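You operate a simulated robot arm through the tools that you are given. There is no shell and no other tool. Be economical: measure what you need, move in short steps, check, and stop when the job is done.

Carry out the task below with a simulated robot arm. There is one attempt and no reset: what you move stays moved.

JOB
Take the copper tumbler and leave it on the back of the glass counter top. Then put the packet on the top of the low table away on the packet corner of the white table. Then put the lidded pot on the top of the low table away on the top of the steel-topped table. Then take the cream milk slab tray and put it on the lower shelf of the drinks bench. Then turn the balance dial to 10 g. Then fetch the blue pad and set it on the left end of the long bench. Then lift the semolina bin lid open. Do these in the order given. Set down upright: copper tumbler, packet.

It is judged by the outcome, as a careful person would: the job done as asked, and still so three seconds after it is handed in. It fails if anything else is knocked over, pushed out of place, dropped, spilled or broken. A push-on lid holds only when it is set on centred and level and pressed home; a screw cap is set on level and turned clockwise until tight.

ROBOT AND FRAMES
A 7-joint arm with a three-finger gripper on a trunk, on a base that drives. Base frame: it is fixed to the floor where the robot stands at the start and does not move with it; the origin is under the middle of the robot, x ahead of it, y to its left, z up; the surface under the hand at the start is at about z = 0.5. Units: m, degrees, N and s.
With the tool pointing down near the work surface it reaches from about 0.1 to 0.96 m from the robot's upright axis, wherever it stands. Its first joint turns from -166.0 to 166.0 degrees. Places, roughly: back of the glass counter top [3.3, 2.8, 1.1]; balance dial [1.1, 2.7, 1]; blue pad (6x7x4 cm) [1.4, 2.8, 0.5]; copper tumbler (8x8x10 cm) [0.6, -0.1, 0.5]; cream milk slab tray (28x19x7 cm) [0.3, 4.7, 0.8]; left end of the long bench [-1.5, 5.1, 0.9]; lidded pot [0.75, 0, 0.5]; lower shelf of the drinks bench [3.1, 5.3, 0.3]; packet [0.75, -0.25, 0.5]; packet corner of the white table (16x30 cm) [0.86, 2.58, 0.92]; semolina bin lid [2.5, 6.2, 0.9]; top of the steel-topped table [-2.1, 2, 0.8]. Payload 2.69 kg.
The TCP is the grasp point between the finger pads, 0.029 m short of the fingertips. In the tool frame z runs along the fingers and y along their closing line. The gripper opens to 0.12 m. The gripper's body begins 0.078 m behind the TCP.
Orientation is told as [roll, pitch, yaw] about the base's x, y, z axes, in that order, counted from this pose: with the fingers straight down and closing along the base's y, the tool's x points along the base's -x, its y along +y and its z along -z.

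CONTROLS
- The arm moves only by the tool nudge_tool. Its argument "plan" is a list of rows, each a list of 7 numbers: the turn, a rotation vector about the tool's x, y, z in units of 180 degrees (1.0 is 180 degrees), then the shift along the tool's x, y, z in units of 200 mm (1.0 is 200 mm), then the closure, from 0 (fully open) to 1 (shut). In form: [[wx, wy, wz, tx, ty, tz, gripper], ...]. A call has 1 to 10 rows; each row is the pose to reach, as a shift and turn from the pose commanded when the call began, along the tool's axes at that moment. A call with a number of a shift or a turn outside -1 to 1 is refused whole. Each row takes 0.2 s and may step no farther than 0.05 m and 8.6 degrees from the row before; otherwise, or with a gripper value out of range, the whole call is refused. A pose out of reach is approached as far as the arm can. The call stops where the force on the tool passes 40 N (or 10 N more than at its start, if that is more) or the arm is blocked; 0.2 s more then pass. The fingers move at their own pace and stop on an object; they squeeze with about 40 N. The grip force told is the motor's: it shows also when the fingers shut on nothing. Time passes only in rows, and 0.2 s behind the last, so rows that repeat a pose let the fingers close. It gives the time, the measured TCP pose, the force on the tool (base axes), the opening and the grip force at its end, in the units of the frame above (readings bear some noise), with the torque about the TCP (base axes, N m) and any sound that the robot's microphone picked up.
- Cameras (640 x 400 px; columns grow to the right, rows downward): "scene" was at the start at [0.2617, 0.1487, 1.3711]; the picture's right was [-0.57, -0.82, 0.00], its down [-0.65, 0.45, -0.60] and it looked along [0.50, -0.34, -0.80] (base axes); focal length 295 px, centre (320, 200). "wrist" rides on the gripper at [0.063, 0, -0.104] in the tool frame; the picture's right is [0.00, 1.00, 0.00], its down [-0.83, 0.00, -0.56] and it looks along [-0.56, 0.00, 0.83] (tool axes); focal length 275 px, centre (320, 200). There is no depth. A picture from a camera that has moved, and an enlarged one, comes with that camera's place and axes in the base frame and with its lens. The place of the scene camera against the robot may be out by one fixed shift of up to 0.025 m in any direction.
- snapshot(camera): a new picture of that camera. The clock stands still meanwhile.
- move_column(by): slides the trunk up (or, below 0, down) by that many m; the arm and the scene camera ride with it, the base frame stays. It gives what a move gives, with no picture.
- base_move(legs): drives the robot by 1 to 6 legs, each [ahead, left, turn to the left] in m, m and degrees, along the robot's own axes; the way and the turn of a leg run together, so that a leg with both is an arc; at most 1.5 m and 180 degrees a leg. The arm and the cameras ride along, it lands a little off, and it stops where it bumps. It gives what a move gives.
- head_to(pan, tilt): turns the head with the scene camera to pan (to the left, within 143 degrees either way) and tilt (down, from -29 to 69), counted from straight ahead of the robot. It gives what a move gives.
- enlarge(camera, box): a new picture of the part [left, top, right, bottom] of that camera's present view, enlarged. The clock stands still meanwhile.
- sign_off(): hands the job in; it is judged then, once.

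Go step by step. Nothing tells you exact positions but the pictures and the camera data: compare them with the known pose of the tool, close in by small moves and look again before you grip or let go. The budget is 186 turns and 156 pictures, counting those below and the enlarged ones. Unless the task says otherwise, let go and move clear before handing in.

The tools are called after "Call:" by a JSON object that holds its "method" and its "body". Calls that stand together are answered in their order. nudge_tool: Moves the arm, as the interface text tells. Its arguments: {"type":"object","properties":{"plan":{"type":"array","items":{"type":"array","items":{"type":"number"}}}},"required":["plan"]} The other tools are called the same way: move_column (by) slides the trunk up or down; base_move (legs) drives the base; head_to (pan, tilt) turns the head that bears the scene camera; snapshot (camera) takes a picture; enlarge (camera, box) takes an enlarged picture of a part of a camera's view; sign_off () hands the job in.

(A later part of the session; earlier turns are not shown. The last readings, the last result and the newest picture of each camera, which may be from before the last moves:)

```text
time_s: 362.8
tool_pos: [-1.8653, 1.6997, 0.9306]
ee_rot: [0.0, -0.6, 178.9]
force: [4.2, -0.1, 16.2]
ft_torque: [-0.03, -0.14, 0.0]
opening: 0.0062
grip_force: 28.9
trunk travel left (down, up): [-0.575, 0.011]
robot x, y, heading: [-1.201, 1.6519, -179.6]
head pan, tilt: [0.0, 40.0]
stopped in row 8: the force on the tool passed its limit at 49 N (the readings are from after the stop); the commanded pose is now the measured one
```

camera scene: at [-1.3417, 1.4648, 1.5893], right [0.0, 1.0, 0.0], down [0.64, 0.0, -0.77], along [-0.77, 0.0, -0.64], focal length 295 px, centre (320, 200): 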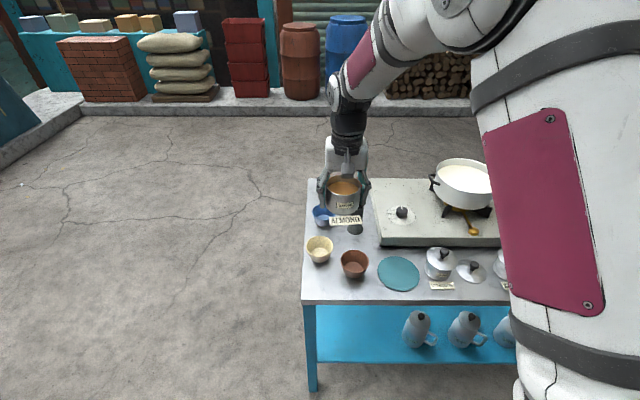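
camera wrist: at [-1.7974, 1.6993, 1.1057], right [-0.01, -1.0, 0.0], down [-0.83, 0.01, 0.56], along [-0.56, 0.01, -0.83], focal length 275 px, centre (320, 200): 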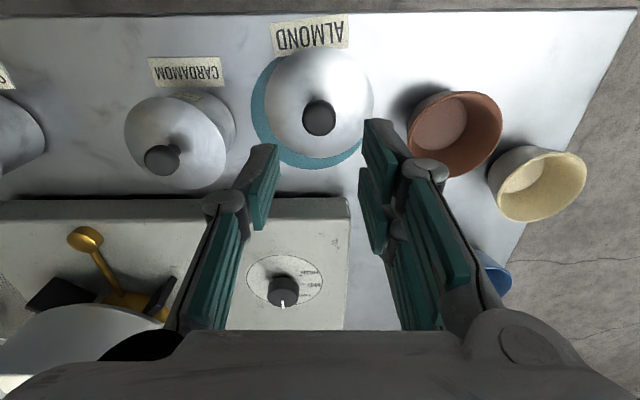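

The lid is home, at the same height as its neighbours'. Next is the cream tray in the back room; I raise the hand and drive back to the doorway.

Call:
{"method": "nudge_tool", "body": {"plan": [[0, 0, 0, 0, 0, -0.2, 1], [0, 0, 0, 0.1, 0, -0.4, 0.8], [0, 0, 0, 0.2, 0, -0.6, 0.5], [0, 0, 0, 0.3, 0, -0.8, 0.2], [0, 0, 0, 0.4, 0, -1, 0]]}}

Call:
{"method": "base_move", "body": {"legs": [[0, -1.0, 0], [0, -0.65, 0], [-1.4, 0, 0], [-1.4, 0, 0], [0, 0, -90]]}}

Call:
{"method": "head_to", "body": {"pan": 35, "tilt": 20}}

Call:
{"method": "snapshot", "body": {"camera": "scene"}}

Call:
{"method": "head_to", "body": {"pan": -20, "tilt": 20}}

Call:
{"method": "snapshot", "body": {"camera": "scene"}}

```text
time_s: 364.0
tool_pos: [-1.7846, 1.6995, 1.129]
ee_rot: [0.0, -0.5, 178.9]
force: [-0.2, -0.1, 0.1]
ft_torque: [0.02, -0.03, -0.02]
opening: 0.1199
grip_force: 0.1
trunk travel left (down, up): [-0.575, 0.011]
robot x, y, heading: [-1.2005, 1.6512, -179.7]
head pan, tilt: [0.0, 40.0]
```

```text
time_s: 387.6
tool_pos: [1.2014, 3.7531, 1.1278]
ee_rot: [-0.2, -0.4, 143.1]
force: [-0.1, 0.4, -0.5]
ft_torque: [0.01, 0.02, 0.02]
opening: 0.12
grip_force: 0.2
trunk travel left (down, up): [-0.575, 0.011]
robot x, y, heading: [1.645, 3.3749, 144.3]
head pan, tilt: [0.0, 40.0]
stopped in leg 5: the robot was blocked; the commanded pose is now the measured one
```

```text
time_s: 388.6
tool_pos: [1.2012, 3.7532, 1.1275]
ee_rot: [0.0, -0.4, 143.0]
force: [0.1, 1.4, 0.9]
ft_torque: [-0.01, -0.01, -0.02]
opening: 0.12
grip_force: 0.0
trunk travel left (down, up): [-0.575, 0.011]
robot x, y, heading: [1.6487, 3.372, 144.3]
head pan, tilt: [35.0, 20.0]
```

```text
62 pictures are left
camera scene: at [1.3933, 3.2441, 1.6206], right [0.01, 1.0, 0.0], down [0.34, 0.0, -0.94], along [-0.94, 0.01, -0.34], focal length 295 px, centre (320, 200)
```

scene: 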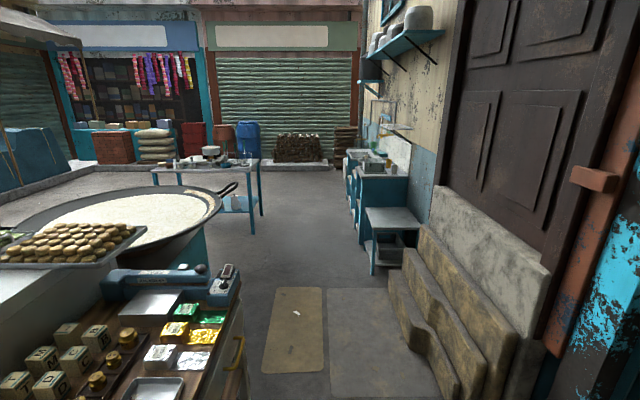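

```text
time_s: 389.9
tool_pos: [1.201, 3.7541, 1.1291]
ee_rot: [0.1, -0.4, 143.0]
force: [-0.3, -1.0, 0.6]
ft_torque: [-0.01, 0.01, 0.0]
opening: 0.1199
grip_force: 0.1
trunk travel left (down, up): [-0.575, 0.011]
robot x, y, heading: [1.6459, 3.3737, 144.1]
head pan, tilt: [-20.0, 20.0]
```

```text
61 pictures are left
camera scene: at [1.4339, 3.3198, 1.6207], right [0.83, 0.56, 0.0], down [0.19, -0.28, -0.94], along [-0.53, 0.78, -0.34], focal length 295 px, centre (320, 200)
```

scene: 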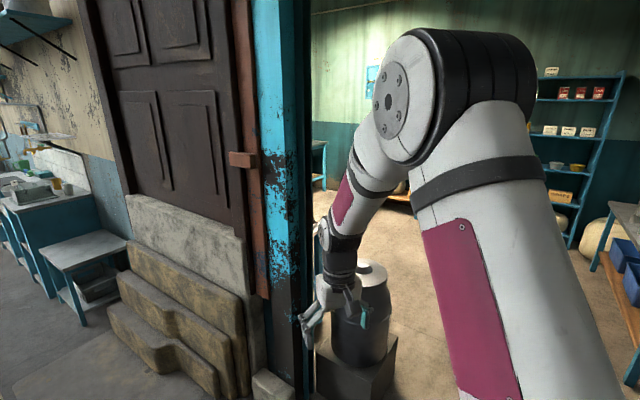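

The base corner met the stall table while turning. I slide away from it into the doorway first, then finish the turn.

Call:
{"method": "base_move", "body": {"legs": [[0.084, -0.371, 0], [0, 0, -54]]}}

Call:
{"method": "head_to", "body": {"pan": 120, "tilt": 35}}

Call:
{"method": "snapshot", "body": {"camera": "scene"}}

```text
time_s: 394.7
tool_pos: [1.845, 4.3097, 1.1296]
ee_rot: [0.0, -0.4, 88.9]
force: [0.1, 0.1, -0.5]
ft_torque: [0.03, -0.01, 0.01]
opening: 0.1198
grip_force: 0.2
trunk travel left (down, up): [-0.575, 0.011]
robot x, y, heading: [1.8006, 3.7259, 90.5]
head pan, tilt: [-20.0, 20.0]
```

```text
time_s: 396.9
tool_pos: [1.8448, 4.3086, 1.1283]
ee_rot: [0.0, -0.4, 88.9]
force: [-0.1, 0.2, 0.0]
ft_torque: [0.0, 0.01, 0.03]
opening: 0.1199
grip_force: 0.1
trunk travel left (down, up): [-0.575, 0.011]
robot x, y, heading: [1.7989, 3.7251, 90.3]
head pan, tilt: [120.0, 35.0]
```

```text
60 pictures are left
camera scene: at [1.5135, 3.7204, 1.5968], right [-0.5, 0.86, 0.0], down [0.5, 0.29, -0.82], along [-0.71, -0.41, -0.57], focal length 295 px, centre (320, 200)
```

scene: 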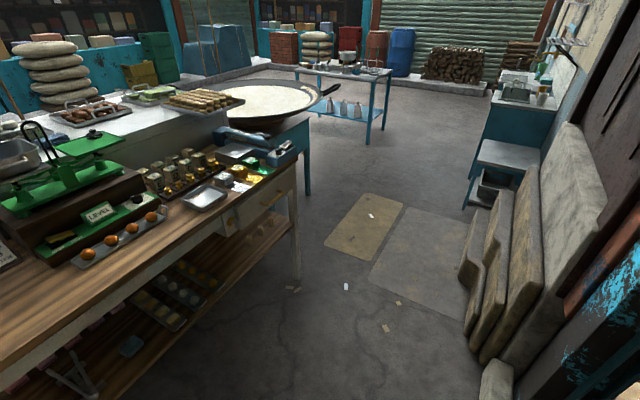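

All stands as before, and the blue pad shows on the wooden table's lower shelf. I go on into the room and look for the tray.

Call:
{"method": "base_move", "body": {"legs": [[0.9, 0, 0]]}}

Call:
{"method": "head_to", "body": {"pan": 75, "tilt": 25}}

Call:
{"method": "snapshot", "body": {"camera": "scene"}}

Call:
{"method": "head_to", "body": {"pan": -60, "tilt": 25}}

Call:
{"method": "snapshot", "body": {"camera": "scene"}}

```text
time_s: 401.7
tool_pos: [1.8533, 5.2093, 1.1286]
ee_rot: [0.0, -0.4, 88.2]
force: [0.3, -0.4, 0.7]
ft_torque: [0.03, -0.02, 0.0]
opening: 0.12
grip_force: 0.1
trunk travel left (down, up): [-0.575, 0.011]
robot x, y, heading: [1.8007, 4.63, 89.7]
head pan, tilt: [120.0, 35.0]
```

```text
time_s: 402.8
tool_pos: [1.8533, 5.2089, 1.1286]
ee_rot: [0.1, -0.4, 88.3]
force: [0.0, 0.9, 0.4]
ft_torque: [-0.02, -0.01, -0.05]
opening: 0.1201
grip_force: 0.1
trunk travel left (down, up): [-0.575, 0.011]
robot x, y, heading: [1.8006, 4.6271, 89.3]
head pan, tilt: [75.0, 25.0]
```

```text
59 pictures are left
camera scene: at [1.5035, 4.6917, 1.6126], right [0.27, 0.96, 0.0], down [0.41, -0.11, -0.91], along [-0.87, 0.24, -0.42], focal length 295 px, centre (320, 200)
```

scene: 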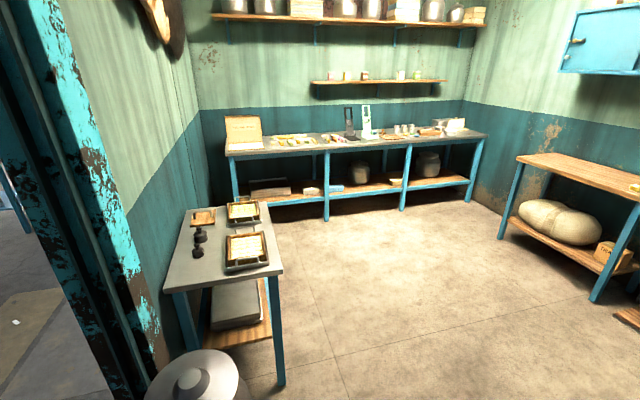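

```text
time_s: 404.9
tool_pos: [1.8528, 5.2096, 1.1285]
ee_rot: [-0.1, -0.4, 88.3]
force: [0.5, 0.2, 0.7]
ft_torque: [0.0, 0.0, -0.02]
opening: 0.1199
grip_force: 0.1
trunk travel left (down, up): [-0.575, 0.011]
robot x, y, heading: [1.8021, 4.6231, 89.6]
head pan, tilt: [-60.0, 25.0]
```

```text
58 pictures are left
camera scene: at [1.6724, 4.7126, 1.6126], right [0.49, -0.87, 0.0], down [-0.37, -0.21, -0.91], along [0.79, 0.45, -0.42], focal length 295 px, centre (320, 200)
```

scene: 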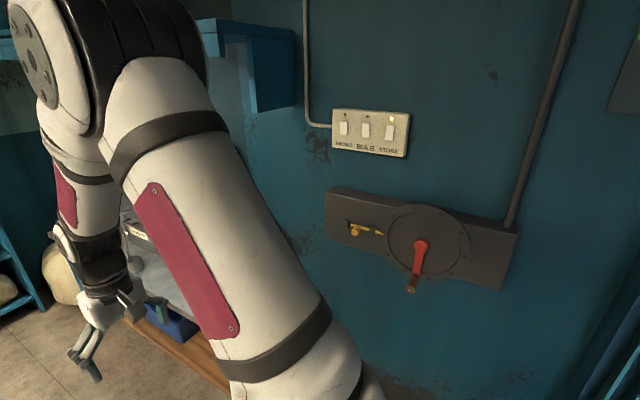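

Call:
{"method": "head_to", "body": {"pan": 80, "tilt": 25}}

Call:
{"method": "enlarge", "body": {"camera": "scene", "box": [170, 160, 350, 300]}}

```text
time_s: 407.2
tool_pos: [1.8535, 5.2101, 1.129]
ee_rot: [0.0, -0.5, 88.2]
force: [-0.5, -0.3, -0.2]
ft_torque: [-0.02, 0.0, -0.02]
opening: 0.1202
grip_force: 0.0
trunk travel left (down, up): [-0.575, 0.011]
robot x, y, heading: [1.8007, 4.6233, 89.5]
head pan, tilt: [80.0, 25.0]
```

```text
2.86 times, centred on (260, 230) of scene
camera zoom: at [1.5017, 4.684, 1.6126], right [0.18, 0.98, 0.0], down [0.42, -0.08, -0.91], along [-0.89, 0.17, -0.42], focal length 842 px, centre (491, 114)
```

zoom: 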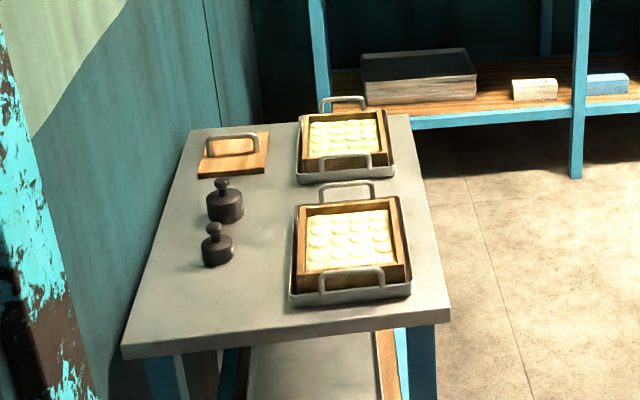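

Call:
{"method": "enlarge", "body": {"camera": "scene", "box": [240, 180, 320, 270]}}

```text
4.44 times, centred on (280, 225) of scene
camera zoom: at [1.5017, 4.684, 1.6126], right [0.18, 0.98, 0.0], down [0.42, -0.08, -0.91], along [-0.89, 0.17, -0.42], focal length 1310 px, centre (498, 89)
```

zoom: 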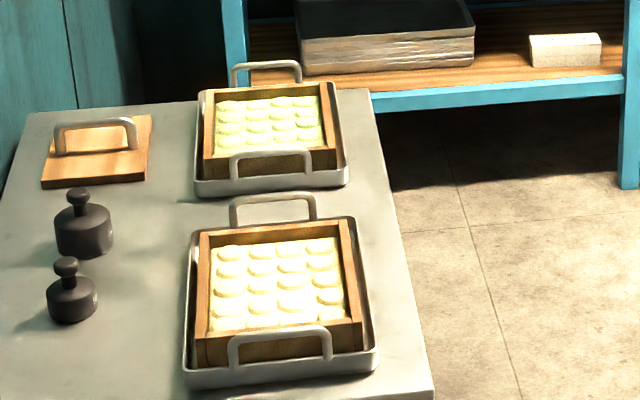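

The near tray holds the cream slab (the far one is greenish). I go round to its open (+y) side, facing -y, and look at it from above.

Call:
{"method": "base_move", "body": {"legs": [[0.6, 0.4, 0], [0, 0, 180], [-0.2, 0, 0], [0, -1.05, 0]]}}

Call:
{"method": "snapshot", "body": {"camera": "wrist"}}

Call:
{"method": "head_to", "body": {"pan": 0, "tilt": 45}}

Call:
{"method": "snapshot", "body": {"camera": "scene"}}

```text
time_s: 424.7
tool_pos: [0.3054, 4.8726, 1.1291]
ee_rot: [-0.1, -0.4, -92.2]
force: [-0.5, 0.4, 0.7]
ft_torque: [0.02, 0.0, -0.04]
opening: 0.1202
grip_force: 0.0
trunk travel left (down, up): [-0.575, 0.011]
robot x, y, heading: [0.3635, 5.4548, -90.6]
head pan, tilt: [80.0, 25.0]
```

```text
55 pictures are left
camera wrist: at [0.3085, 4.9378, 1.2318], right [1.0, -0.03, 0.0], down [-0.03, -0.83, 0.56], along [-0.02, -0.56, -0.83], focal length 275 px, centre (320, 200)
```

wrist: 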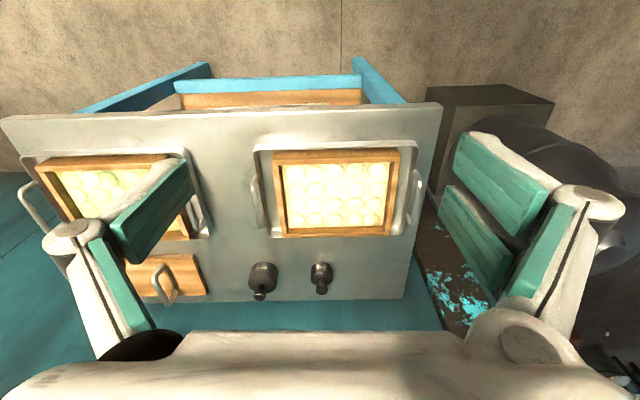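

```text
time_s: 426.2
tool_pos: [0.3062, 4.8738, 1.1282]
ee_rot: [0.1, -0.4, -92.2]
force: [-0.3, -0.7, -0.4]
ft_torque: [-0.01, 0.01, -0.05]
opening: 0.12
grip_force: 0.1
trunk travel left (down, up): [-0.575, 0.011]
robot x, y, heading: [0.3627, 5.4578, -91.0]
head pan, tilt: [0.0, 45.0]
```

```text
54 pictures are left
camera scene: at [0.5324, 5.3345, 1.582], right [-1.0, 0.02, 0.0], down [0.01, 0.71, -0.71], along [-0.01, -0.71, -0.71], focal length 295 px, centre (320, 200)
```

scene: 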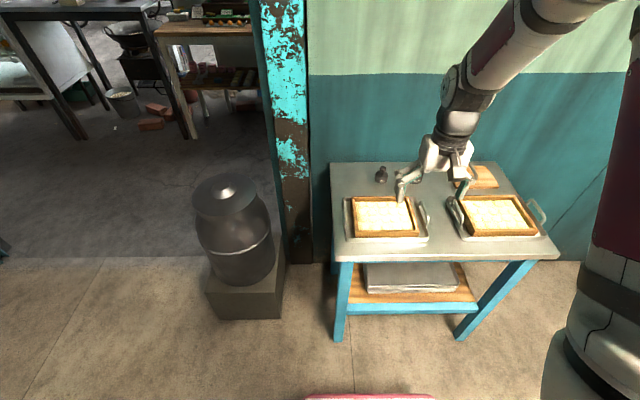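

The tray (about 28×19 cm, long side along x) has an upright bail handle at each end, near x=0.456 and x=0.195. I look closely at the right-hand handle.

Call:
{"method": "nudge_tool", "body": {"plan": [[0, 0, 0, -0.14, 0.13, 0.1, 0], [0, 0, 0, -0.28, 0.26, 0.2, 0], [0, 0, 0, -0.42, 0.39, 0.3, 0], [0, 0, 0, -0.54, 0.52, 0.4, 0], [0, 0, 0, -0.64, 0.65, 0.5, 0], [0, 0, 0, -0.7, 0.78, 0.55, 0]]}}

Call:
{"method": "snapshot", "body": {"camera": "wrist"}}

Call:
{"method": "enlarge", "body": {"camera": "scene", "box": [320, 150, 480, 250]}}

```text
time_s: 427.6
tool_pos: [0.4565, 4.727, 1.0197]
ee_rot: [0.0, -0.5, -92.2]
force: [-1.2, -0.8, 0.4]
ft_torque: [-0.01, -0.09, -0.03]
opening: 0.1198
grip_force: 0.1
trunk travel left (down, up): [-0.575, 0.011]
robot x, y, heading: [0.3637, 5.46, -90.8]
head pan, tilt: [0.0, 45.0]
```

```text
53 pictures are left
camera wrist: at [0.4593, 4.7915, 1.1224], right [1.0, -0.04, 0.0], down [-0.03, -0.83, 0.56], along [-0.02, -0.56, -0.83], focal length 275 px, centre (320, 200)
```

wrist: 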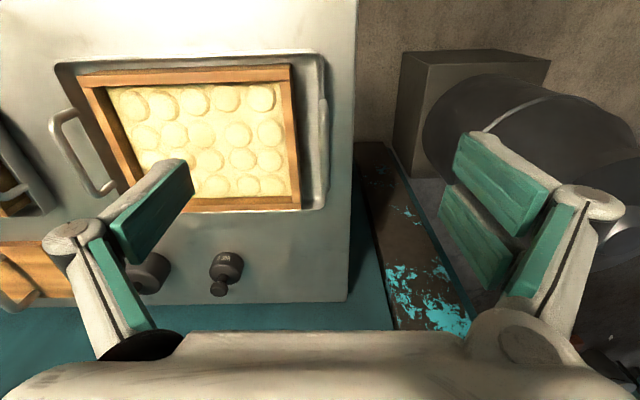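

```text
4.00 times, centred on (400, 200) of scene
camera zoom: at [0.532, 5.3345, 1.582], right [-1.0, 0.02, 0.0], down [0.01, 0.71, -0.71], along [-0.01, -0.71, -0.71], focal length 1179 px, centre (0, 200)
```

zoom: 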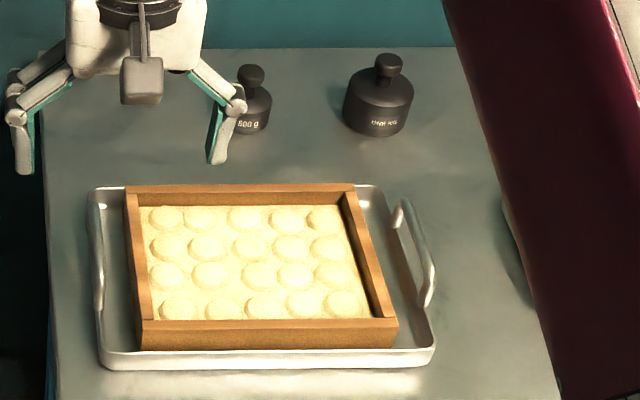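

The handles are low upright loops on the tray's end walls, with more free gap beside the frame at the left (-x) end. I look at that end from above.

Call:
{"method": "nudge_tool", "body": {"plan": [[0, 0, 0, 0, -0.24, 0, 0.3], [0, 0, 0, 0, -0.48, 0, 0.6], [0, 0, 0, 0, -0.72, 0, 0.7], [0, 0, 0, 0.03, -0.96, 0.02, 0.75]]}}

Call:
{"method": "nudge_tool", "body": {"plan": [[0, 0, 0, 0.05, -0.2, 0.1, 0.75], [0, 0, 0, 0.1, -0.33, 0.25, 0.75]]}}

Call:
{"method": "snapshot", "body": {"camera": "wrist"}}

Call:
{"method": "enlarge", "body": {"camera": "wrist", "box": [240, 40, 400, 180]}}

```text
time_s: 428.6
tool_pos: [0.2671, 4.7391, 1.0143]
ee_rot: [0.0, -0.4, -92.1]
force: [0.2, -0.4, -0.1]
ft_torque: [0.01, 0.08, 0.0]
opening: 0.0299
grip_force: 0.1
trunk travel left (down, up): [-0.575, 0.011]
robot x, y, heading: [0.3649, 5.454, -90.8]
head pan, tilt: [0.0, 45.0]
```

```text
time_s: 429.2
tool_pos: [0.1998, 4.761, 0.966]
ee_rot: [0.0, -0.4, -92.1]
force: [1.4, 0.3, -0.6]
ft_torque: [0.0, 0.06, 0.0]
opening: 0.0301
grip_force: 0.1
trunk travel left (down, up): [-0.575, 0.011]
robot x, y, heading: [0.3626, 5.4533, -90.8]
head pan, tilt: [0.0, 45.0]
```

```text
51 pictures are left
camera wrist: at [0.2028, 4.8256, 1.0685], right [1.0, -0.03, 0.0], down [-0.03, -0.83, 0.56], along [-0.02, -0.56, -0.83], focal length 275 px, centre (320, 200)
```

wrist: 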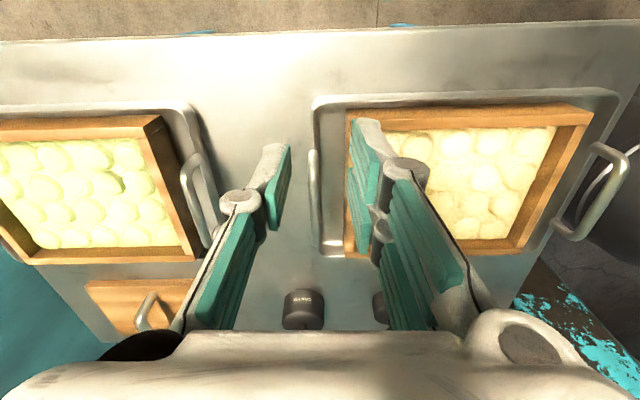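

```text
2.86 times, centred on (320, 110) of wrist
camera zoom: at [0.2028, 4.8256, 1.0685], right [1.0, -0.03, 0.0], down [-0.03, -0.83, 0.56], along [-0.02, -0.56, -0.83], focal length 786 px, centre (320, 457)
```

zoom: 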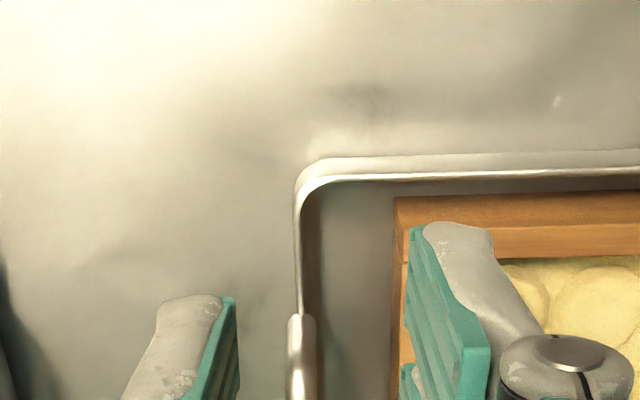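

The handle stands directly above the end wall with a 28 mm gap to the wooden frame. I will clamp wall and handle together at mid-handle, (0.192, 4.668). I move over it.

Call:
{"method": "nudge_tool", "body": {"plan": [[0, 0, 0, -0.2, -0.01, 0, 0.78], [0, 0, 0, -0.4, -0.02, 0, 0.78], [0, 0, 0, -0.466, -0.022, 0.1, 0.78], [0, 0, 0, -0.466, -0.022, 0.28, 0.78]]}}

Call:
{"method": "snapshot", "body": {"camera": "wrist"}}

Call:
{"method": "enlarge", "body": {"camera": "scene", "box": [340, 140, 500, 240]}}

```text
time_s: 430.2
tool_pos: [0.1909, 4.6683, 0.9099]
ee_rot: [0.0, -0.5, -92.2]
force: [-0.8, 0.3, 0.2]
ft_torque: [-0.04, 0.03, -0.01]
opening: 0.0264
grip_force: 0.0
trunk travel left (down, up): [-0.575, 0.011]
robot x, y, heading: [0.3645, 5.4565, -91.1]
head pan, tilt: [0.0, 45.0]
```

```text
49 pictures are left
camera wrist: at [0.1932, 4.7323, 1.0134], right [1.0, -0.03, 0.0], down [-0.03, -0.83, 0.56], along [-0.02, -0.56, -0.83], focal length 275 px, centre (320, 200)
```

wrist: 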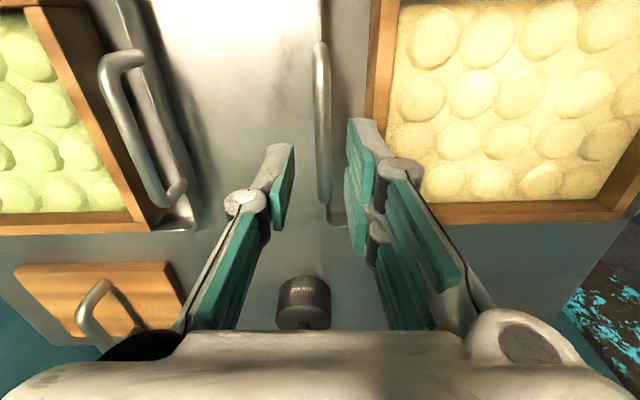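

```text
4.00 times, centred on (420, 190) of scene
camera zoom: at [0.5324, 5.3346, 1.582], right [-1.0, 0.02, 0.0], down [0.01, 0.71, -0.71], along [-0.01, -0.71, -0.71], focal length 1179 px, centre (-80, 240)
```

zoom: 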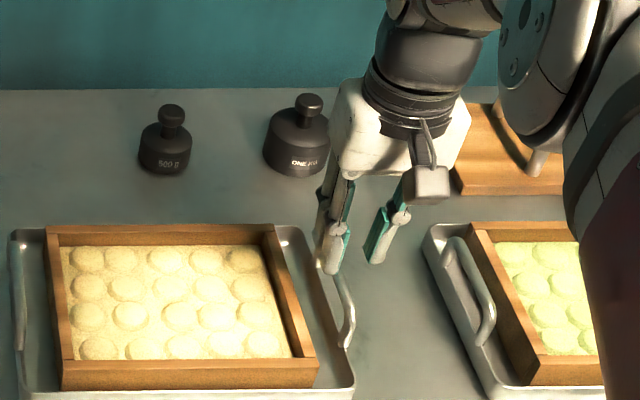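

Centred on the bar. I go down around it, slowly at the end.

Call:
{"method": "nudge_tool", "body": {"plan": [[0, 0, 0, 0, 0, 0.1, 0.78], [0, 0, 0, 0, 0, 0.2, 0.78], [0, 0, 0, 0, 0, 0.27, 0.78], [0, 0, 0, 0, 0, 0.32, 0.78], [0, 0, 0, 0, 0, 0.35, 0.78]]}}

Call:
{"method": "snapshot", "body": {"camera": "wrist"}}

Call:
{"method": "enlarge", "body": {"camera": "scene", "box": [380, 160, 480, 250]}}

```text
time_s: 431.4
tool_pos: [0.1906, 4.6681, 0.8385]
ee_rot: [0.0, -0.3, -92.2]
force: [-0.9, 0.2, 0.0]
ft_torque: [0.03, -0.02, -0.01]
opening: 0.0263
grip_force: 0.0
trunk travel left (down, up): [-0.575, 0.011]
robot x, y, heading: [0.3601, 5.4559, -91.1]
head pan, tilt: [0.0, 45.0]
```

```text
47 pictures are left
camera wrist: at [0.1936, 4.7328, 0.943], right [1.0, -0.03, 0.0], down [-0.03, -0.83, 0.56], along [-0.02, -0.56, -0.83], focal length 275 px, centre (320, 200)
```

wrist: 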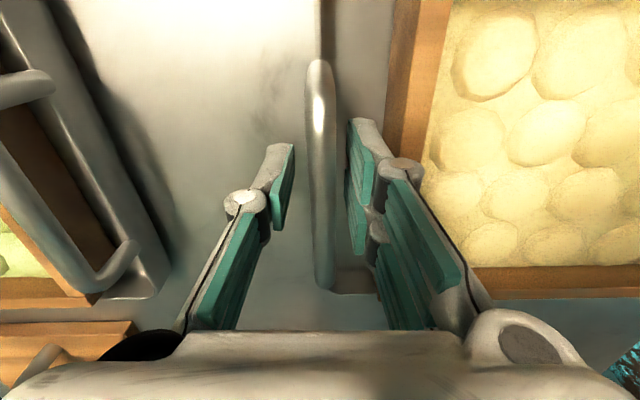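

```text
4.44 times, centred on (430, 205) of scene
camera zoom: at [0.5323, 5.3344, 1.582], right [-1.0, 0.02, 0.0], down [0.01, 0.71, -0.71], along [-0.01, -0.71, -0.71], focal length 1310 px, centre (-169, 178)
```

zoom: 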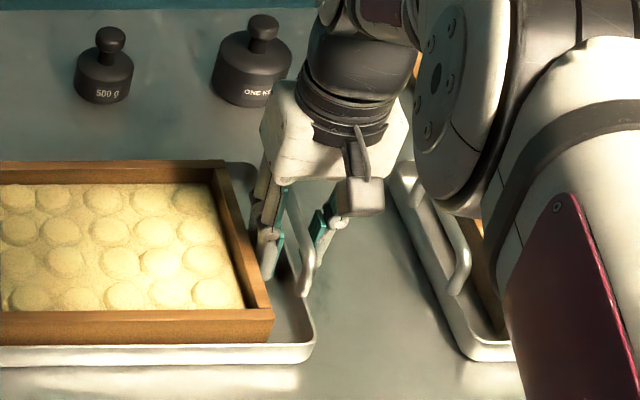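

Call:
{"method": "nudge_tool", "body": {"plan": [[0, 0, 0, 0, 0, 0.01, 0.78], [0, 0, 0, 0, 0, 0.02, 0.78], [0, 0, 0, 0, 0, 0.02, 0.9], [0, 0, 0, 0, 0, 0.02, 1], [0, 0, 0, 0, 0, 0.02, 1], [0, 0, 0, 0, 0, 0.02, 1]]}}

Call:
{"method": "nudge_tool", "body": {"plan": [[0, 0, 0, 0, 0, -0.02, 1], [0, 0, 0, 0, 0, -0.05, 1], [0, 0, 0, 0, 0, -0.1, 1]]}}

Call:
{"method": "enlarge", "body": {"camera": "scene", "box": [320, 150, 480, 250]}}

```text
time_s: 432.8
tool_pos: [0.1916, 4.668, 0.8344]
ee_rot: [0.0, -0.4, -92.2]
force: [0.0, 1.9, -0.5]
ft_torque: [0.27, 0.16, 0.46]
opening: 0.0076
grip_force: 35.0
trunk travel left (down, up): [-0.575, 0.011]
robot x, y, heading: [0.3624, 5.4578, -90.9]
head pan, tilt: [0.0, 45.0]
```

```text
time_s: 433.6
tool_pos: [0.1913, 4.6684, 0.8553]
ee_rot: [-0.1, -0.4, -92.3]
force: [0.3, 0.5, -11.4]
ft_torque: [0.06, 1.46, -0.01]
opening: 0.008
grip_force: 34.4
trunk travel left (down, up): [-0.575, 0.011]
robot x, y, heading: [0.3664, 5.4535, -91.1]
head pan, tilt: [0.0, 45.0]
```

```text
4.00 times, centred on (400, 200) of scene
camera zoom: at [0.5323, 5.3339, 1.5819], right [-1.0, 0.02, 0.0], down [0.01, 0.71, -0.71], along [-0.01, -0.71, -0.71], focal length 1179 px, centre (0, 200)
```

zoom: 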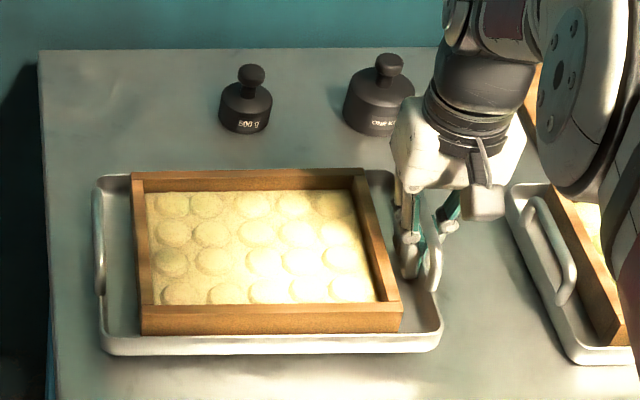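

The whole tray (about 1.16 kg) is borne by the grip. I lift it a little more and check that it stays level.

Call:
{"method": "nudge_tool", "body": {"plan": [[0, 0, 0, 0, 0, -0.05, 1], [0, 0, 0, 0, 0, -0.12, 1], [0, 0, 0, 0, 0, -0.2, 1], [0, 0, 0, 0, 0, -0.3, 1], [0, 0, 0, 0, 0, -0.4, 1]]}}

Call:
{"method": "snapshot", "body": {"camera": "scene"}}

Call:
{"method": "snapshot", "body": {"camera": "wrist"}}

```text
time_s: 434.8
tool_pos: [0.1907, 4.6693, 0.9348]
ee_rot: [-0.1, -0.3, -92.2]
force: [-0.4, -0.3, -10.7]
ft_torque: [0.07, 1.48, 0.03]
opening: 0.0077
grip_force: 35.2
trunk travel left (down, up): [-0.575, 0.011]
robot x, y, heading: [0.3624, 5.4558, -91.0]
head pan, tilt: [0.0, 45.0]
```

```text
44 pictures are left
camera scene: at [0.5323, 5.3339, 1.582], right [-1.0, 0.02, 0.0], down [0.01, 0.71, -0.71], along [-0.01, -0.71, -0.71], focal length 295 px, centre (320, 200)
```

scene: 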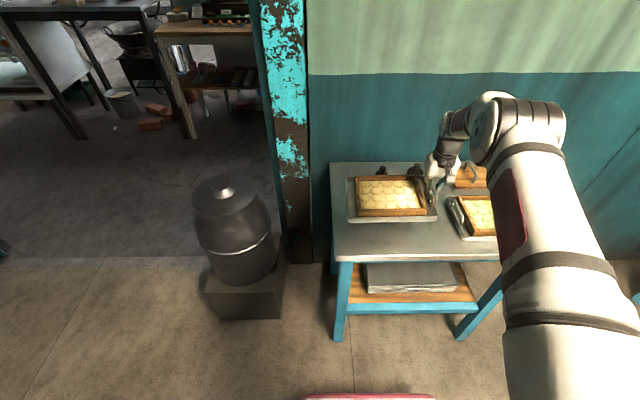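

```text
43 pictures are left
camera wrist: at [0.1939, 4.7333, 1.0385], right [1.0, -0.03, 0.0], down [-0.03, -0.83, 0.56], along [-0.02, -0.56, -0.83], focal length 275 px, centre (320, 200)
```

wrist: 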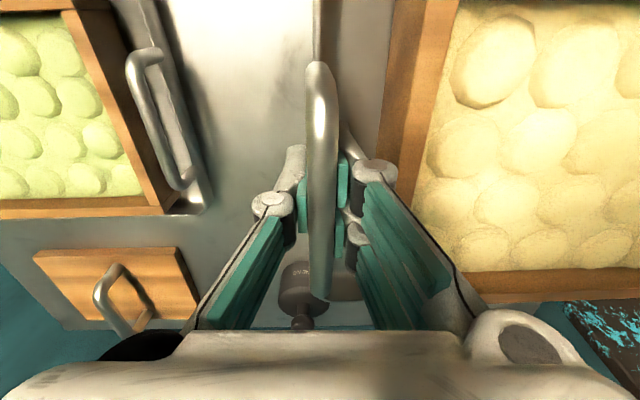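

The tray hangs level and steady. I back away, turn toward the drinks bench and look at its lower shelf.

Call:
{"method": "base_move", "body": {"legs": [[-0.35, 0, 0], [0, 0, 91], [0.3, 0, 0]]}}

Call:
{"method": "head_to", "body": {"pan": -15, "tilt": 25}}

Call:
{"method": "snapshot", "body": {"camera": "scene"}}

```text
time_s: 442.6
tool_pos: [1.4621, 5.6305, 0.9357]
ee_rot: [0.0, -0.4, -2.0]
force: [-0.1, 0.6, -10.2]
ft_torque: [-1.41, 0.07, -0.01]
opening: 0.0078
grip_force: 34.3
trunk travel left (down, up): [-0.575, 0.011]
robot x, y, heading: [0.6736, 5.8026, -1.0]
head pan, tilt: [0.0, 45.0]
```

```text
time_s: 443.4
tool_pos: [1.4618, 5.6305, 0.9351]
ee_rot: [-0.1, -0.3, -2.0]
force: [0.1, -0.4, -11.1]
ft_torque: [-1.47, 0.02, 0.01]
opening: 0.0081
grip_force: 34.5
trunk travel left (down, up): [-0.575, 0.011]
robot x, y, heading: [0.6729, 5.8003, -0.6]
head pan, tilt: [-15.0, 25.0]
```

```text
42 pictures are left
camera scene: at [0.7846, 5.9655, 1.6125], right [-0.27, -0.96, 0.0], down [-0.41, 0.11, -0.91], along [0.87, -0.24, -0.42], focal length 295 px, centre (320, 200)
```

scene: 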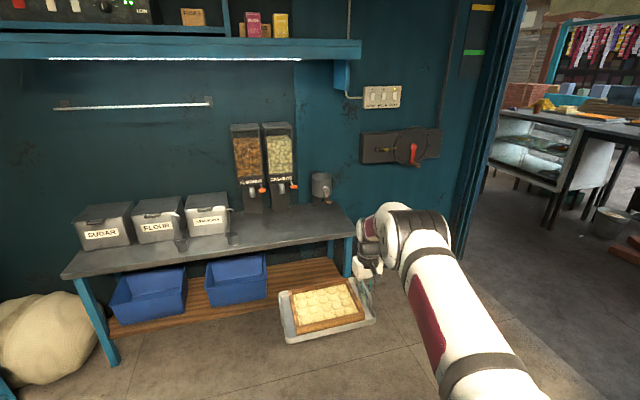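

This bench carries the bins (sugar, flour, …); I check its labels to tell whether it is the drinks bench.

Call:
{"method": "enlarge", "body": {"camera": "scene", "box": [60, 110, 360, 310]}}

```text
2.00 times, centred on (210, 210) of scene
camera zoom: at [0.7846, 5.9655, 1.6125], right [-0.27, -0.96, 0.0], down [-0.41, 0.11, -0.91], along [0.87, -0.24, -0.42], focal length 590 px, centre (540, 180)
```

zoom: 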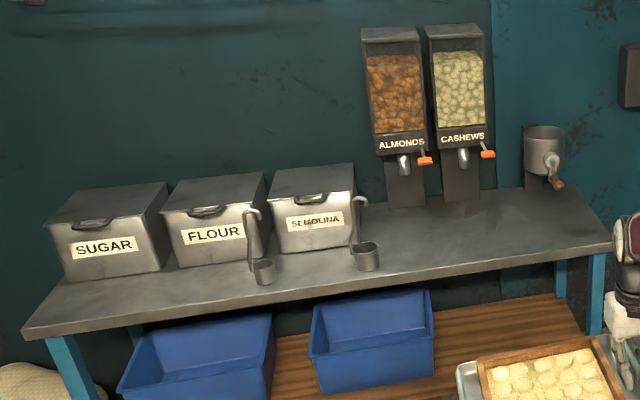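

Semolina is here, but the place given for the drinks bench (3.1, 5.3) lies beyond this wall, so it must be in the area behind the blue wall further right. I carry the tray out through the doorway and along the aisle.

Call:
{"method": "base_move", "body": {"legs": [[0, -0.75, 0.6], [0.83, 0, 0], [0, -1.0, 0], [0, -0.6, 0]]}}

Call:
{"method": "base_move", "body": {"legs": [[1.5, 0, 0], [1.4, 0, 0]]}}

Call:
{"method": "head_to", "body": {"pan": 100, "tilt": 25}}

Call:
{"method": "snapshot", "body": {"camera": "scene"}}

```text
time_s: 447.5
tool_pos: [1.4536, 4.8889, 0.9317]
ee_rot: [-0.3, -0.1, -1.8]
force: [1.0, 0.2, -10.3]
ft_torque: [-1.42, 0.08, 0.01]
opening: 0.0081
grip_force: 34.8
trunk travel left (down, up): [-0.575, 0.011]
robot x, y, heading: [0.6672, 5.0576, -0.5]
head pan, tilt: [-15.0, 25.0]
stopped in leg 1: the robot was blocked; the commanded pose is now the measured one
```

```text
time_s: 452.5
tool_pos: [2.4878, 4.8727, 0.9292]
ee_rot: [0.1, 1.9, -3.6]
force: [-23.7, 4.6, -2.5]
ft_torque: [-2.37, -3.32, -0.82]
opening: 0.0081
grip_force: 35.5
trunk travel left (down, up): [-0.575, 0.011]
robot x, y, heading: [1.7119, 5.0445, -0.6]
head pan, tilt: [-15.0, 25.0]
stopped in leg 1: the force on the tool passed its limit at 203 N (the readings are from after the stop); the commanded pose is now the measured one
```

```text
time_s: 454.5
tool_pos: [2.4887, 4.8734, 0.9305]
ee_rot: [0.1, 1.7, -3.6]
force: [-32.9, -0.8, -21.5]
ft_torque: [-0.99, -4.03, -1.35]
opening: 0.0081
grip_force: 35.2
trunk travel left (down, up): [-0.575, 0.011]
robot x, y, heading: [1.7142, 5.0488, -0.9]
head pan, tilt: [100.0, 25.0]
```

```text
40 pictures are left
camera scene: at [1.7206, 5.3256, 1.6127], right [0.99, 0.16, 0.0], down [0.07, -0.42, -0.91], along [-0.14, 0.89, -0.42], focal length 295 px, centre (320, 200)
```

scene: 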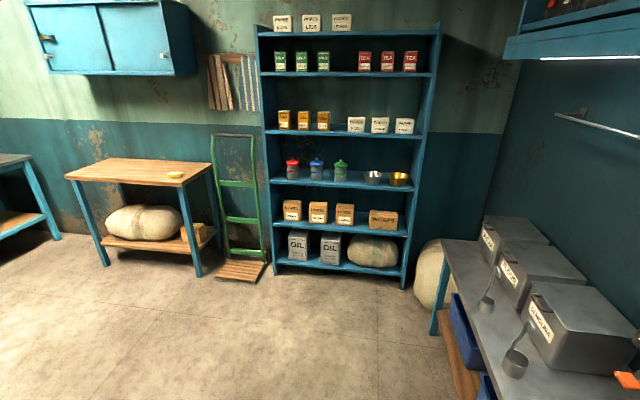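

The first drive was stopped short by the barrel's block and the next pushed the hand against the wall. I back off at once and inspect the tray.

Call:
{"method": "base_move", "body": {"legs": [[-0.25, 0, 0.5]]}}

Call:
{"method": "head_to", "body": {"pan": -5, "tilt": 35}}

Call:
{"method": "snapshot", "body": {"camera": "scene"}}

Call:
{"method": "snapshot", "body": {"camera": "wrist"}}

```text
time_s: 456.3
tool_pos: [2.2436, 4.8803, 0.931]
ee_rot: [0.1, 1.6, -3.1]
force: [-0.7, 0.3, -11.1]
ft_torque: [-1.49, 0.13, -0.05]
opening: 0.0081
grip_force: 35.0
trunk travel left (down, up): [-0.575, 0.011]
robot x, y, heading: [1.4643, 5.046, -0.5]
head pan, tilt: [100.0, 25.0]
```

```text
time_s: 458.1
tool_pos: [2.2426, 4.8806, 0.9303]
ee_rot: [0.2, 1.6, -3.1]
force: [-0.1, -0.3, -11.1]
ft_torque: [-1.46, 0.06, 0.05]
opening: 0.0082
grip_force: 34.6
trunk travel left (down, up): [-0.575, 0.011]
robot x, y, heading: [1.4632, 5.0435, -0.4]
head pan, tilt: [-5.0, 35.0]
```

```text
39 pictures are left
camera scene: at [1.5733, 5.2295, 1.5968], right [-0.09, -1.0, 0.0], down [-0.57, 0.05, -0.82], along [0.82, -0.08, -0.57], focal length 295 px, centre (320, 200)
```

scene: 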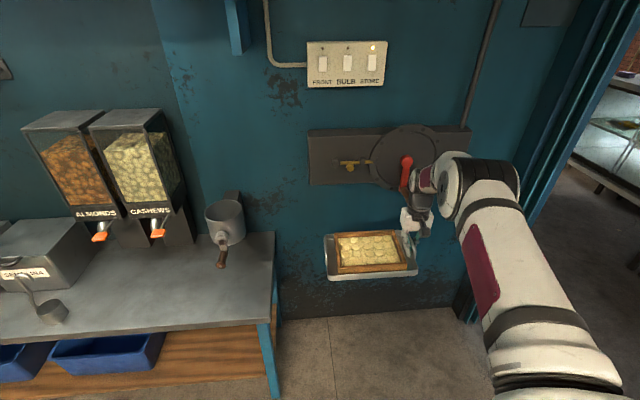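

```text
38 pictures are left
camera wrist: at [2.1832, 4.8848, 1.0363], right [0.05, 1.0, 0.0], down [0.85, -0.04, 0.53], along [0.53, -0.02, -0.85], focal length 275 px, centre (320, 200)
```

wrist: 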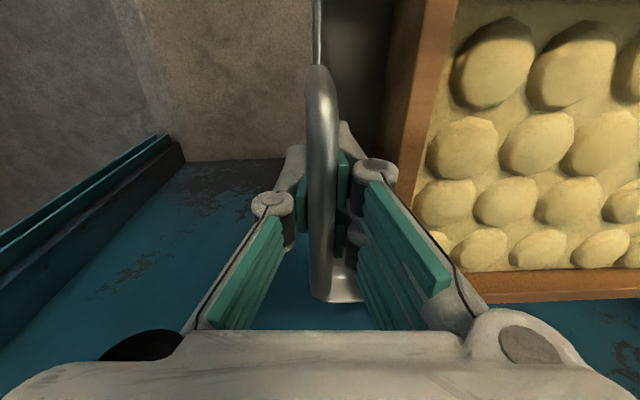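

The tray is undamaged and still held level. I continue: sideways out of the doorway, then along the aisle, in checked steps.

Call:
{"method": "base_move", "body": {"legs": [[0, -1.0, 0.5], [0, -0.58, 0]]}}

Call:
{"method": "snapshot", "body": {"camera": "scene"}}

```text
time_s: 460.2
tool_pos: [2.2328, 4.6589, 0.928]
ee_rot: [0.0, 1.8, -8.3]
force: [0.6, 0.0, -10.1]
ft_torque: [-1.45, 0.24, -0.05]
opening: 0.0082
grip_force: 34.7
trunk travel left (down, up): [-0.575, 0.011]
robot x, y, heading: [1.4736, 4.8941, -5.8]
head pan, tilt: [-5.0, 35.0]
stopped in leg 1: the robot was blocked; the commanded pose is now the measured one
```

```text
37 pictures are left
camera scene: at [1.6001, 5.0661, 1.5968], right [-0.18, -0.98, 0.0], down [-0.56, 0.11, -0.82], along [0.8, -0.15, -0.57], focal length 295 px, centre (320, 200)
```

scene: 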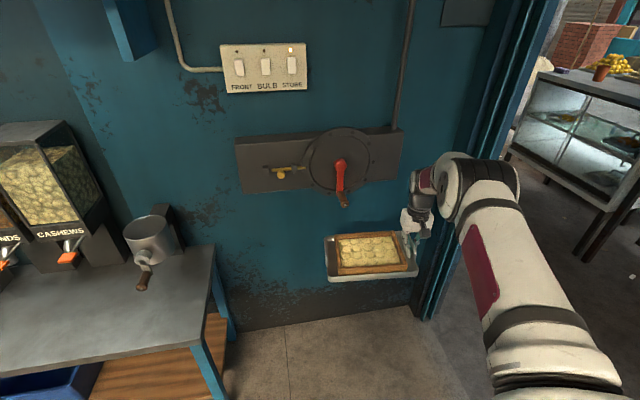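

The barrel block still catches the base; I tuck the hand in, move off, turn to face the doorway, and go out nose first.

Call:
{"method": "nudge_tool", "body": {"plan": [[0, -0.003, 0, 0.2, 0, 0, 1], [0, -0.006, 0, 0.4, 0, 0, 1], [0, -0.01, 0, 0.6, 0, 0, 1], [0, -0.01, 0, 0.8, 0, 0, 1], [0, -0.01, 0, 1, 0, 0, 1]]}}

Call:
{"method": "base_move", "body": {"legs": [[0.15, 0.2, 0], [0, 0, -84]]}}

```text
time_s: 461.4
tool_pos: [2.037, 4.6876, 0.9365]
ee_rot: [0.1, -0.2, -8.3]
force: [-0.3, 0.8, -10.7]
ft_torque: [-1.38, 0.27, -0.05]
opening: 0.0084
grip_force: 34.8
trunk travel left (down, up): [-0.575, 0.011]
robot x, y, heading: [1.4777, 4.8942, -5.6]
head pan, tilt: [-5.0, 35.0]
```

```text
time_s: 466.9
tool_pos: [1.4937, 4.5013, 0.937]
ee_rot: [0.2, -0.1, -92.5]
force: [-0.6, -0.6, -11.1]
ft_torque: [0.09, 1.44, -0.02]
opening: 0.008
grip_force: 35.1
trunk travel left (down, up): [-0.575, 0.011]
robot x, y, heading: [1.6445, 5.0795, -89.9]
head pan, tilt: [-5.0, 35.0]
```

Call:
{"method": "base_move", "body": {"legs": [[0.7, 0.15, 0], [0.65, 0, 0], [0, 0, 90], [0, -0.28, 0], [1.4, 0, 0], [1.3, 0, 0]]}}

Call:
{"method": "head_to", "body": {"pan": 80, "tilt": 25}}

Call:
{"method": "snapshot", "body": {"camera": "scene"}}

```text
time_s: 492.1
tool_pos: [5.0875, 3.3172, 0.9364]
ee_rot: [0.1, -0.1, -2.6]
force: [-0.9, -0.1, -10.9]
ft_torque: [-1.4, 0.13, 0.02]
opening: 0.0082
grip_force: 34.5
trunk travel left (down, up): [-0.575, 0.011]
robot x, y, heading: [4.5091, 3.4673, 0.3]
head pan, tilt: [-5.0, 35.0]
```

```text
time_s: 493.7
tool_pos: [5.0879, 3.3163, 0.9364]
ee_rot: [0.2, -0.1, -2.5]
force: [-0.6, -1.0, -11.9]
ft_torque: [-1.45, 0.08, -0.01]
opening: 0.0082
grip_force: 35.1
trunk travel left (down, up): [-0.575, 0.011]
robot x, y, heading: [4.5099, 3.4667, 0.2]
head pan, tilt: [80.0, 25.0]
```

```text
36 pictures are left
camera scene: at [4.5425, 3.7483, 1.6126], right [0.99, -0.17, 0.0], down [-0.07, -0.42, -0.91], along [0.15, 0.89, -0.42], focal length 295 px, centre (320, 200)
```

scene: 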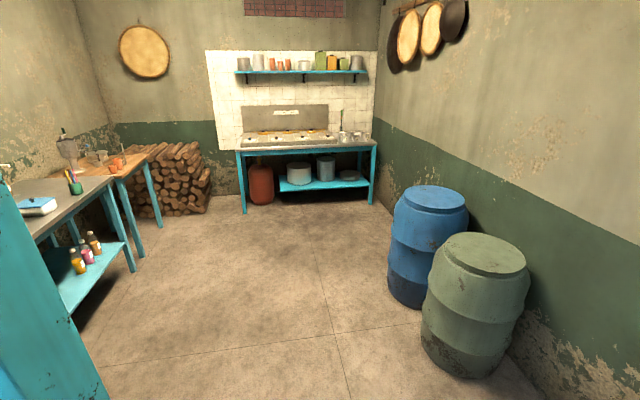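

There is the drinks bench: cyan lower shelf at the left, free at its near part with bottles further back. I drive in and face it.

Call:
{"method": "base_move", "body": {"legs": [[0.05, 0, 0], [0, 0, 90], [0.85, 0, 0], [0.8, 0, 0], [0, 0, 90]]}}

Call:
{"method": "head_to", "body": {"pan": 5, "tilt": 38}}

Call:
{"method": "snapshot", "body": {"camera": "scene"}}

```text
time_s: 510.3
tool_pos: [3.9627, 5.2789, 0.9364]
ee_rot: [0.1, -0.1, 177.5]
force: [-1.0, 0.7, -11.6]
ft_torque: [1.4, -0.14, -0.01]
opening: 0.008
grip_force: 35.5
trunk travel left (down, up): [-0.575, 0.011]
robot x, y, heading: [4.5436, 5.1288, -179.6]
head pan, tilt: [80.0, 25.0]
```

```text
time_s: 511.8
tool_pos: [3.9617, 5.2796, 0.9358]
ee_rot: [0.2, 0.0, 177.6]
force: [-0.6, 0.1, -10.8]
ft_torque: [1.42, -0.11, 0.0]
opening: 0.0081
grip_force: 35.2
trunk travel left (down, up): [-0.575, 0.011]
robot x, y, heading: [4.5449, 5.1295, -179.9]
head pan, tilt: [5.0, 38.0]
```

```text
35 pictures are left
camera scene: at [4.3988, 4.9331, 1.5922], right [-0.09, 1.0, 0.0], down [0.61, 0.06, -0.79], along [-0.78, -0.07, -0.62], focal length 295 px, centre (320, 200)
```

scene: 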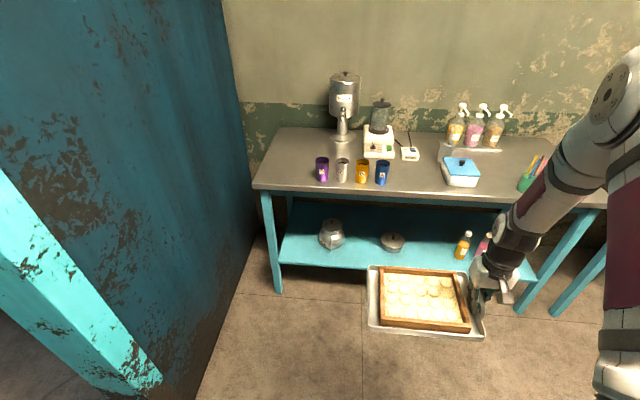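

The shelf (z≈0.3, front edge x≈3.35) has a free gap of about 27 cm between the small lidded pot (y≈5.25) and the bottles (y≈5.62): the tray fits lengthwise at y≈5.44. I turn the tray to point forward.

Call:
{"method": "nudge_tool", "body": {"plan": [[0, 0, 0.045, 0, 0, 0, 1], [0, 0, 0.09, 0, 0, 0, 1], [0, 0, 0.135, 0, 0, 0, 1], [0, 0, 0.18, 0, 0, 0, 1], [0, 0, 0.225, 0, 0, 0, 1], [0, 0, 0.27, 0, 0, 0, 1], [0, 0, 0.315, 0, 0, 0, 1], [0, 0, 0.36, 0, 0, 0, 1], [0, 0, 0.405, 0, 0, 0, 1], [0, 0, 0.45, 0, 0, 0, 1]]}}

Call:
{"method": "nudge_tool", "body": {"plan": [[0, 0, 0.037, 0, 0, 0, 1], [0, 0, 0.037, 0, 0, 0, 1]]}}

Call:
{"method": "base_move", "body": {"legs": [[0, -0.165, 0]]}}

Call:
{"method": "move_column", "body": {"by": -0.42}}

Call:
{"method": "snapshot", "body": {"camera": "scene"}}

```text
time_s: 514.0
tool_pos: [3.9625, 5.2785, 0.9365]
ee_rot: [0.2, 0.1, 96.4]
force: [0.2, -0.7, -10.9]
ft_torque: [0.11, -1.44, 0.01]
opening: 0.0083
grip_force: 35.3
trunk travel left (down, up): [-0.575, 0.011]
robot x, y, heading: [4.5417, 5.1274, -179.7]
head pan, tilt: [5.0, 38.0]
```

```text
time_s: 514.6
tool_pos: [3.9614, 5.2792, 0.9362]
ee_rot: [0.0, 0.1, 89.8]
force: [-0.4, -0.1, -12.3]
ft_torque: [-0.07, -1.45, -0.02]
opening: 0.0084
grip_force: 34.9
trunk travel left (down, up): [-0.575, 0.011]
robot x, y, heading: [4.5451, 5.1321, -179.7]
head pan, tilt: [5.0, 38.0]
```

```text
time_s: 516.0
tool_pos: [3.9622, 5.4426, 0.9363]
ee_rot: [0.1, 0.2, 89.8]
force: [0.1, -0.8, -10.4]
ft_torque: [-0.02, -1.45, -0.01]
opening: 0.0084
grip_force: 34.7
trunk travel left (down, up): [-0.575, 0.011]
robot x, y, heading: [4.5449, 5.2926, -180.0]
head pan, tilt: [5.0, 38.0]
```

```text
refused: -0.42 is not a number from -0.4 to 0.4
```

```text
34 pictures are left
camera scene: at [4.398, 5.0971, 1.5922], right [-0.09, 1.0, 0.0], down [0.61, 0.06, -0.79], along [-0.78, -0.07, -0.62], focal length 295 px, centre (320, 200)
```

scene: 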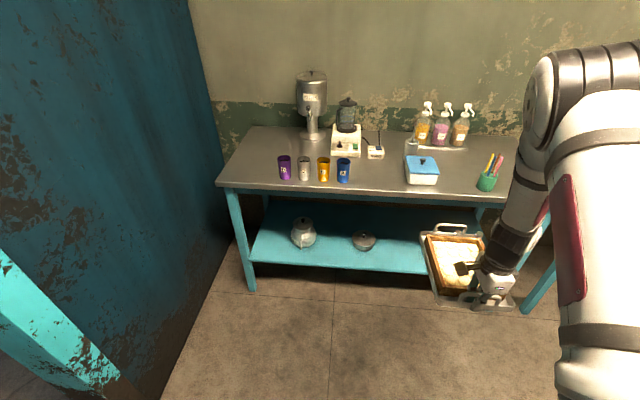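

Call:
{"method": "move_column", "body": {"by": -0.4}}

Call:
{"method": "move_column", "body": {"by": -0.09}}

Call:
{"method": "base_move", "body": {"legs": [[0.27, -0.012, 0]]}}

Call:
{"method": "snapshot", "body": {"camera": "scene"}}

Call:
{"method": "snapshot", "body": {"camera": "wrist"}}

```text
time_s: 519.8
tool_pos: [3.9592, 5.444, 0.536]
ee_rot: [-0.2, 0.2, 89.9]
force: [0.1, 1.0, -11.7]
ft_torque: [-0.05, -1.44, 0.01]
opening: 0.0083
grip_force: 34.6
trunk travel left (down, up): [-0.175, 0.411]
robot x, y, heading: [4.5442, 5.2952, -179.8]
head pan, tilt: [5.0, 38.0]
```

```text
time_s: 521.1
tool_pos: [3.9525, 5.4456, 0.445]
ee_rot: [-0.2, 0.3, 89.9]
force: [0.0, 0.7, -10.6]
ft_torque: [-0.07, -1.44, 0.02]
opening: 0.0085
grip_force: 34.8
trunk travel left (down, up): [-0.085, 0.501]
robot x, y, heading: [4.541, 5.294, -179.6]
head pan, tilt: [5.0, 38.0]
```

```text
time_s: 523.0
tool_pos: [3.6791, 5.4547, 0.4453]
ee_rot: [-0.3, 0.3, 89.8]
force: [0.2, 0.5, -10.7]
ft_torque: [-0.04, -1.43, 0.02]
opening: 0.0084
grip_force: 35.1
trunk travel left (down, up): [-0.085, 0.501]
robot x, y, heading: [4.27, 5.3039, -179.6]
head pan, tilt: [5.0, 38.0]
```

```text
33 pictures are left
camera scene: at [3.8643, 5.1066, 1.1018], right [-0.09, 1.0, 0.0], down [0.61, 0.06, -0.79], along [-0.78, -0.07, -0.62], focal length 295 px, centre (320, 200)
```

scene: 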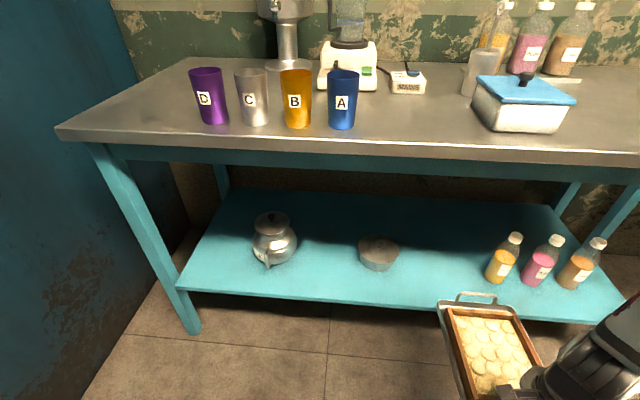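

```text
32 pictures are left
camera wrist: at [3.6794, 5.3936, 0.5488], right [-1.0, 0.0, 0.0], down [-0.01, 0.83, 0.55], along [0.0, 0.55, -0.83], focal length 275 px, centre (320, 200)
```

wrist: 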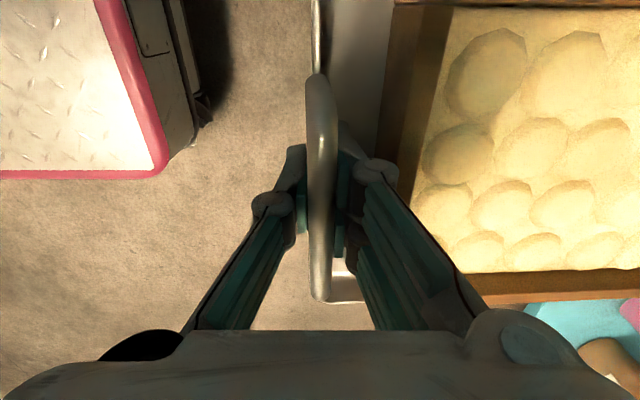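

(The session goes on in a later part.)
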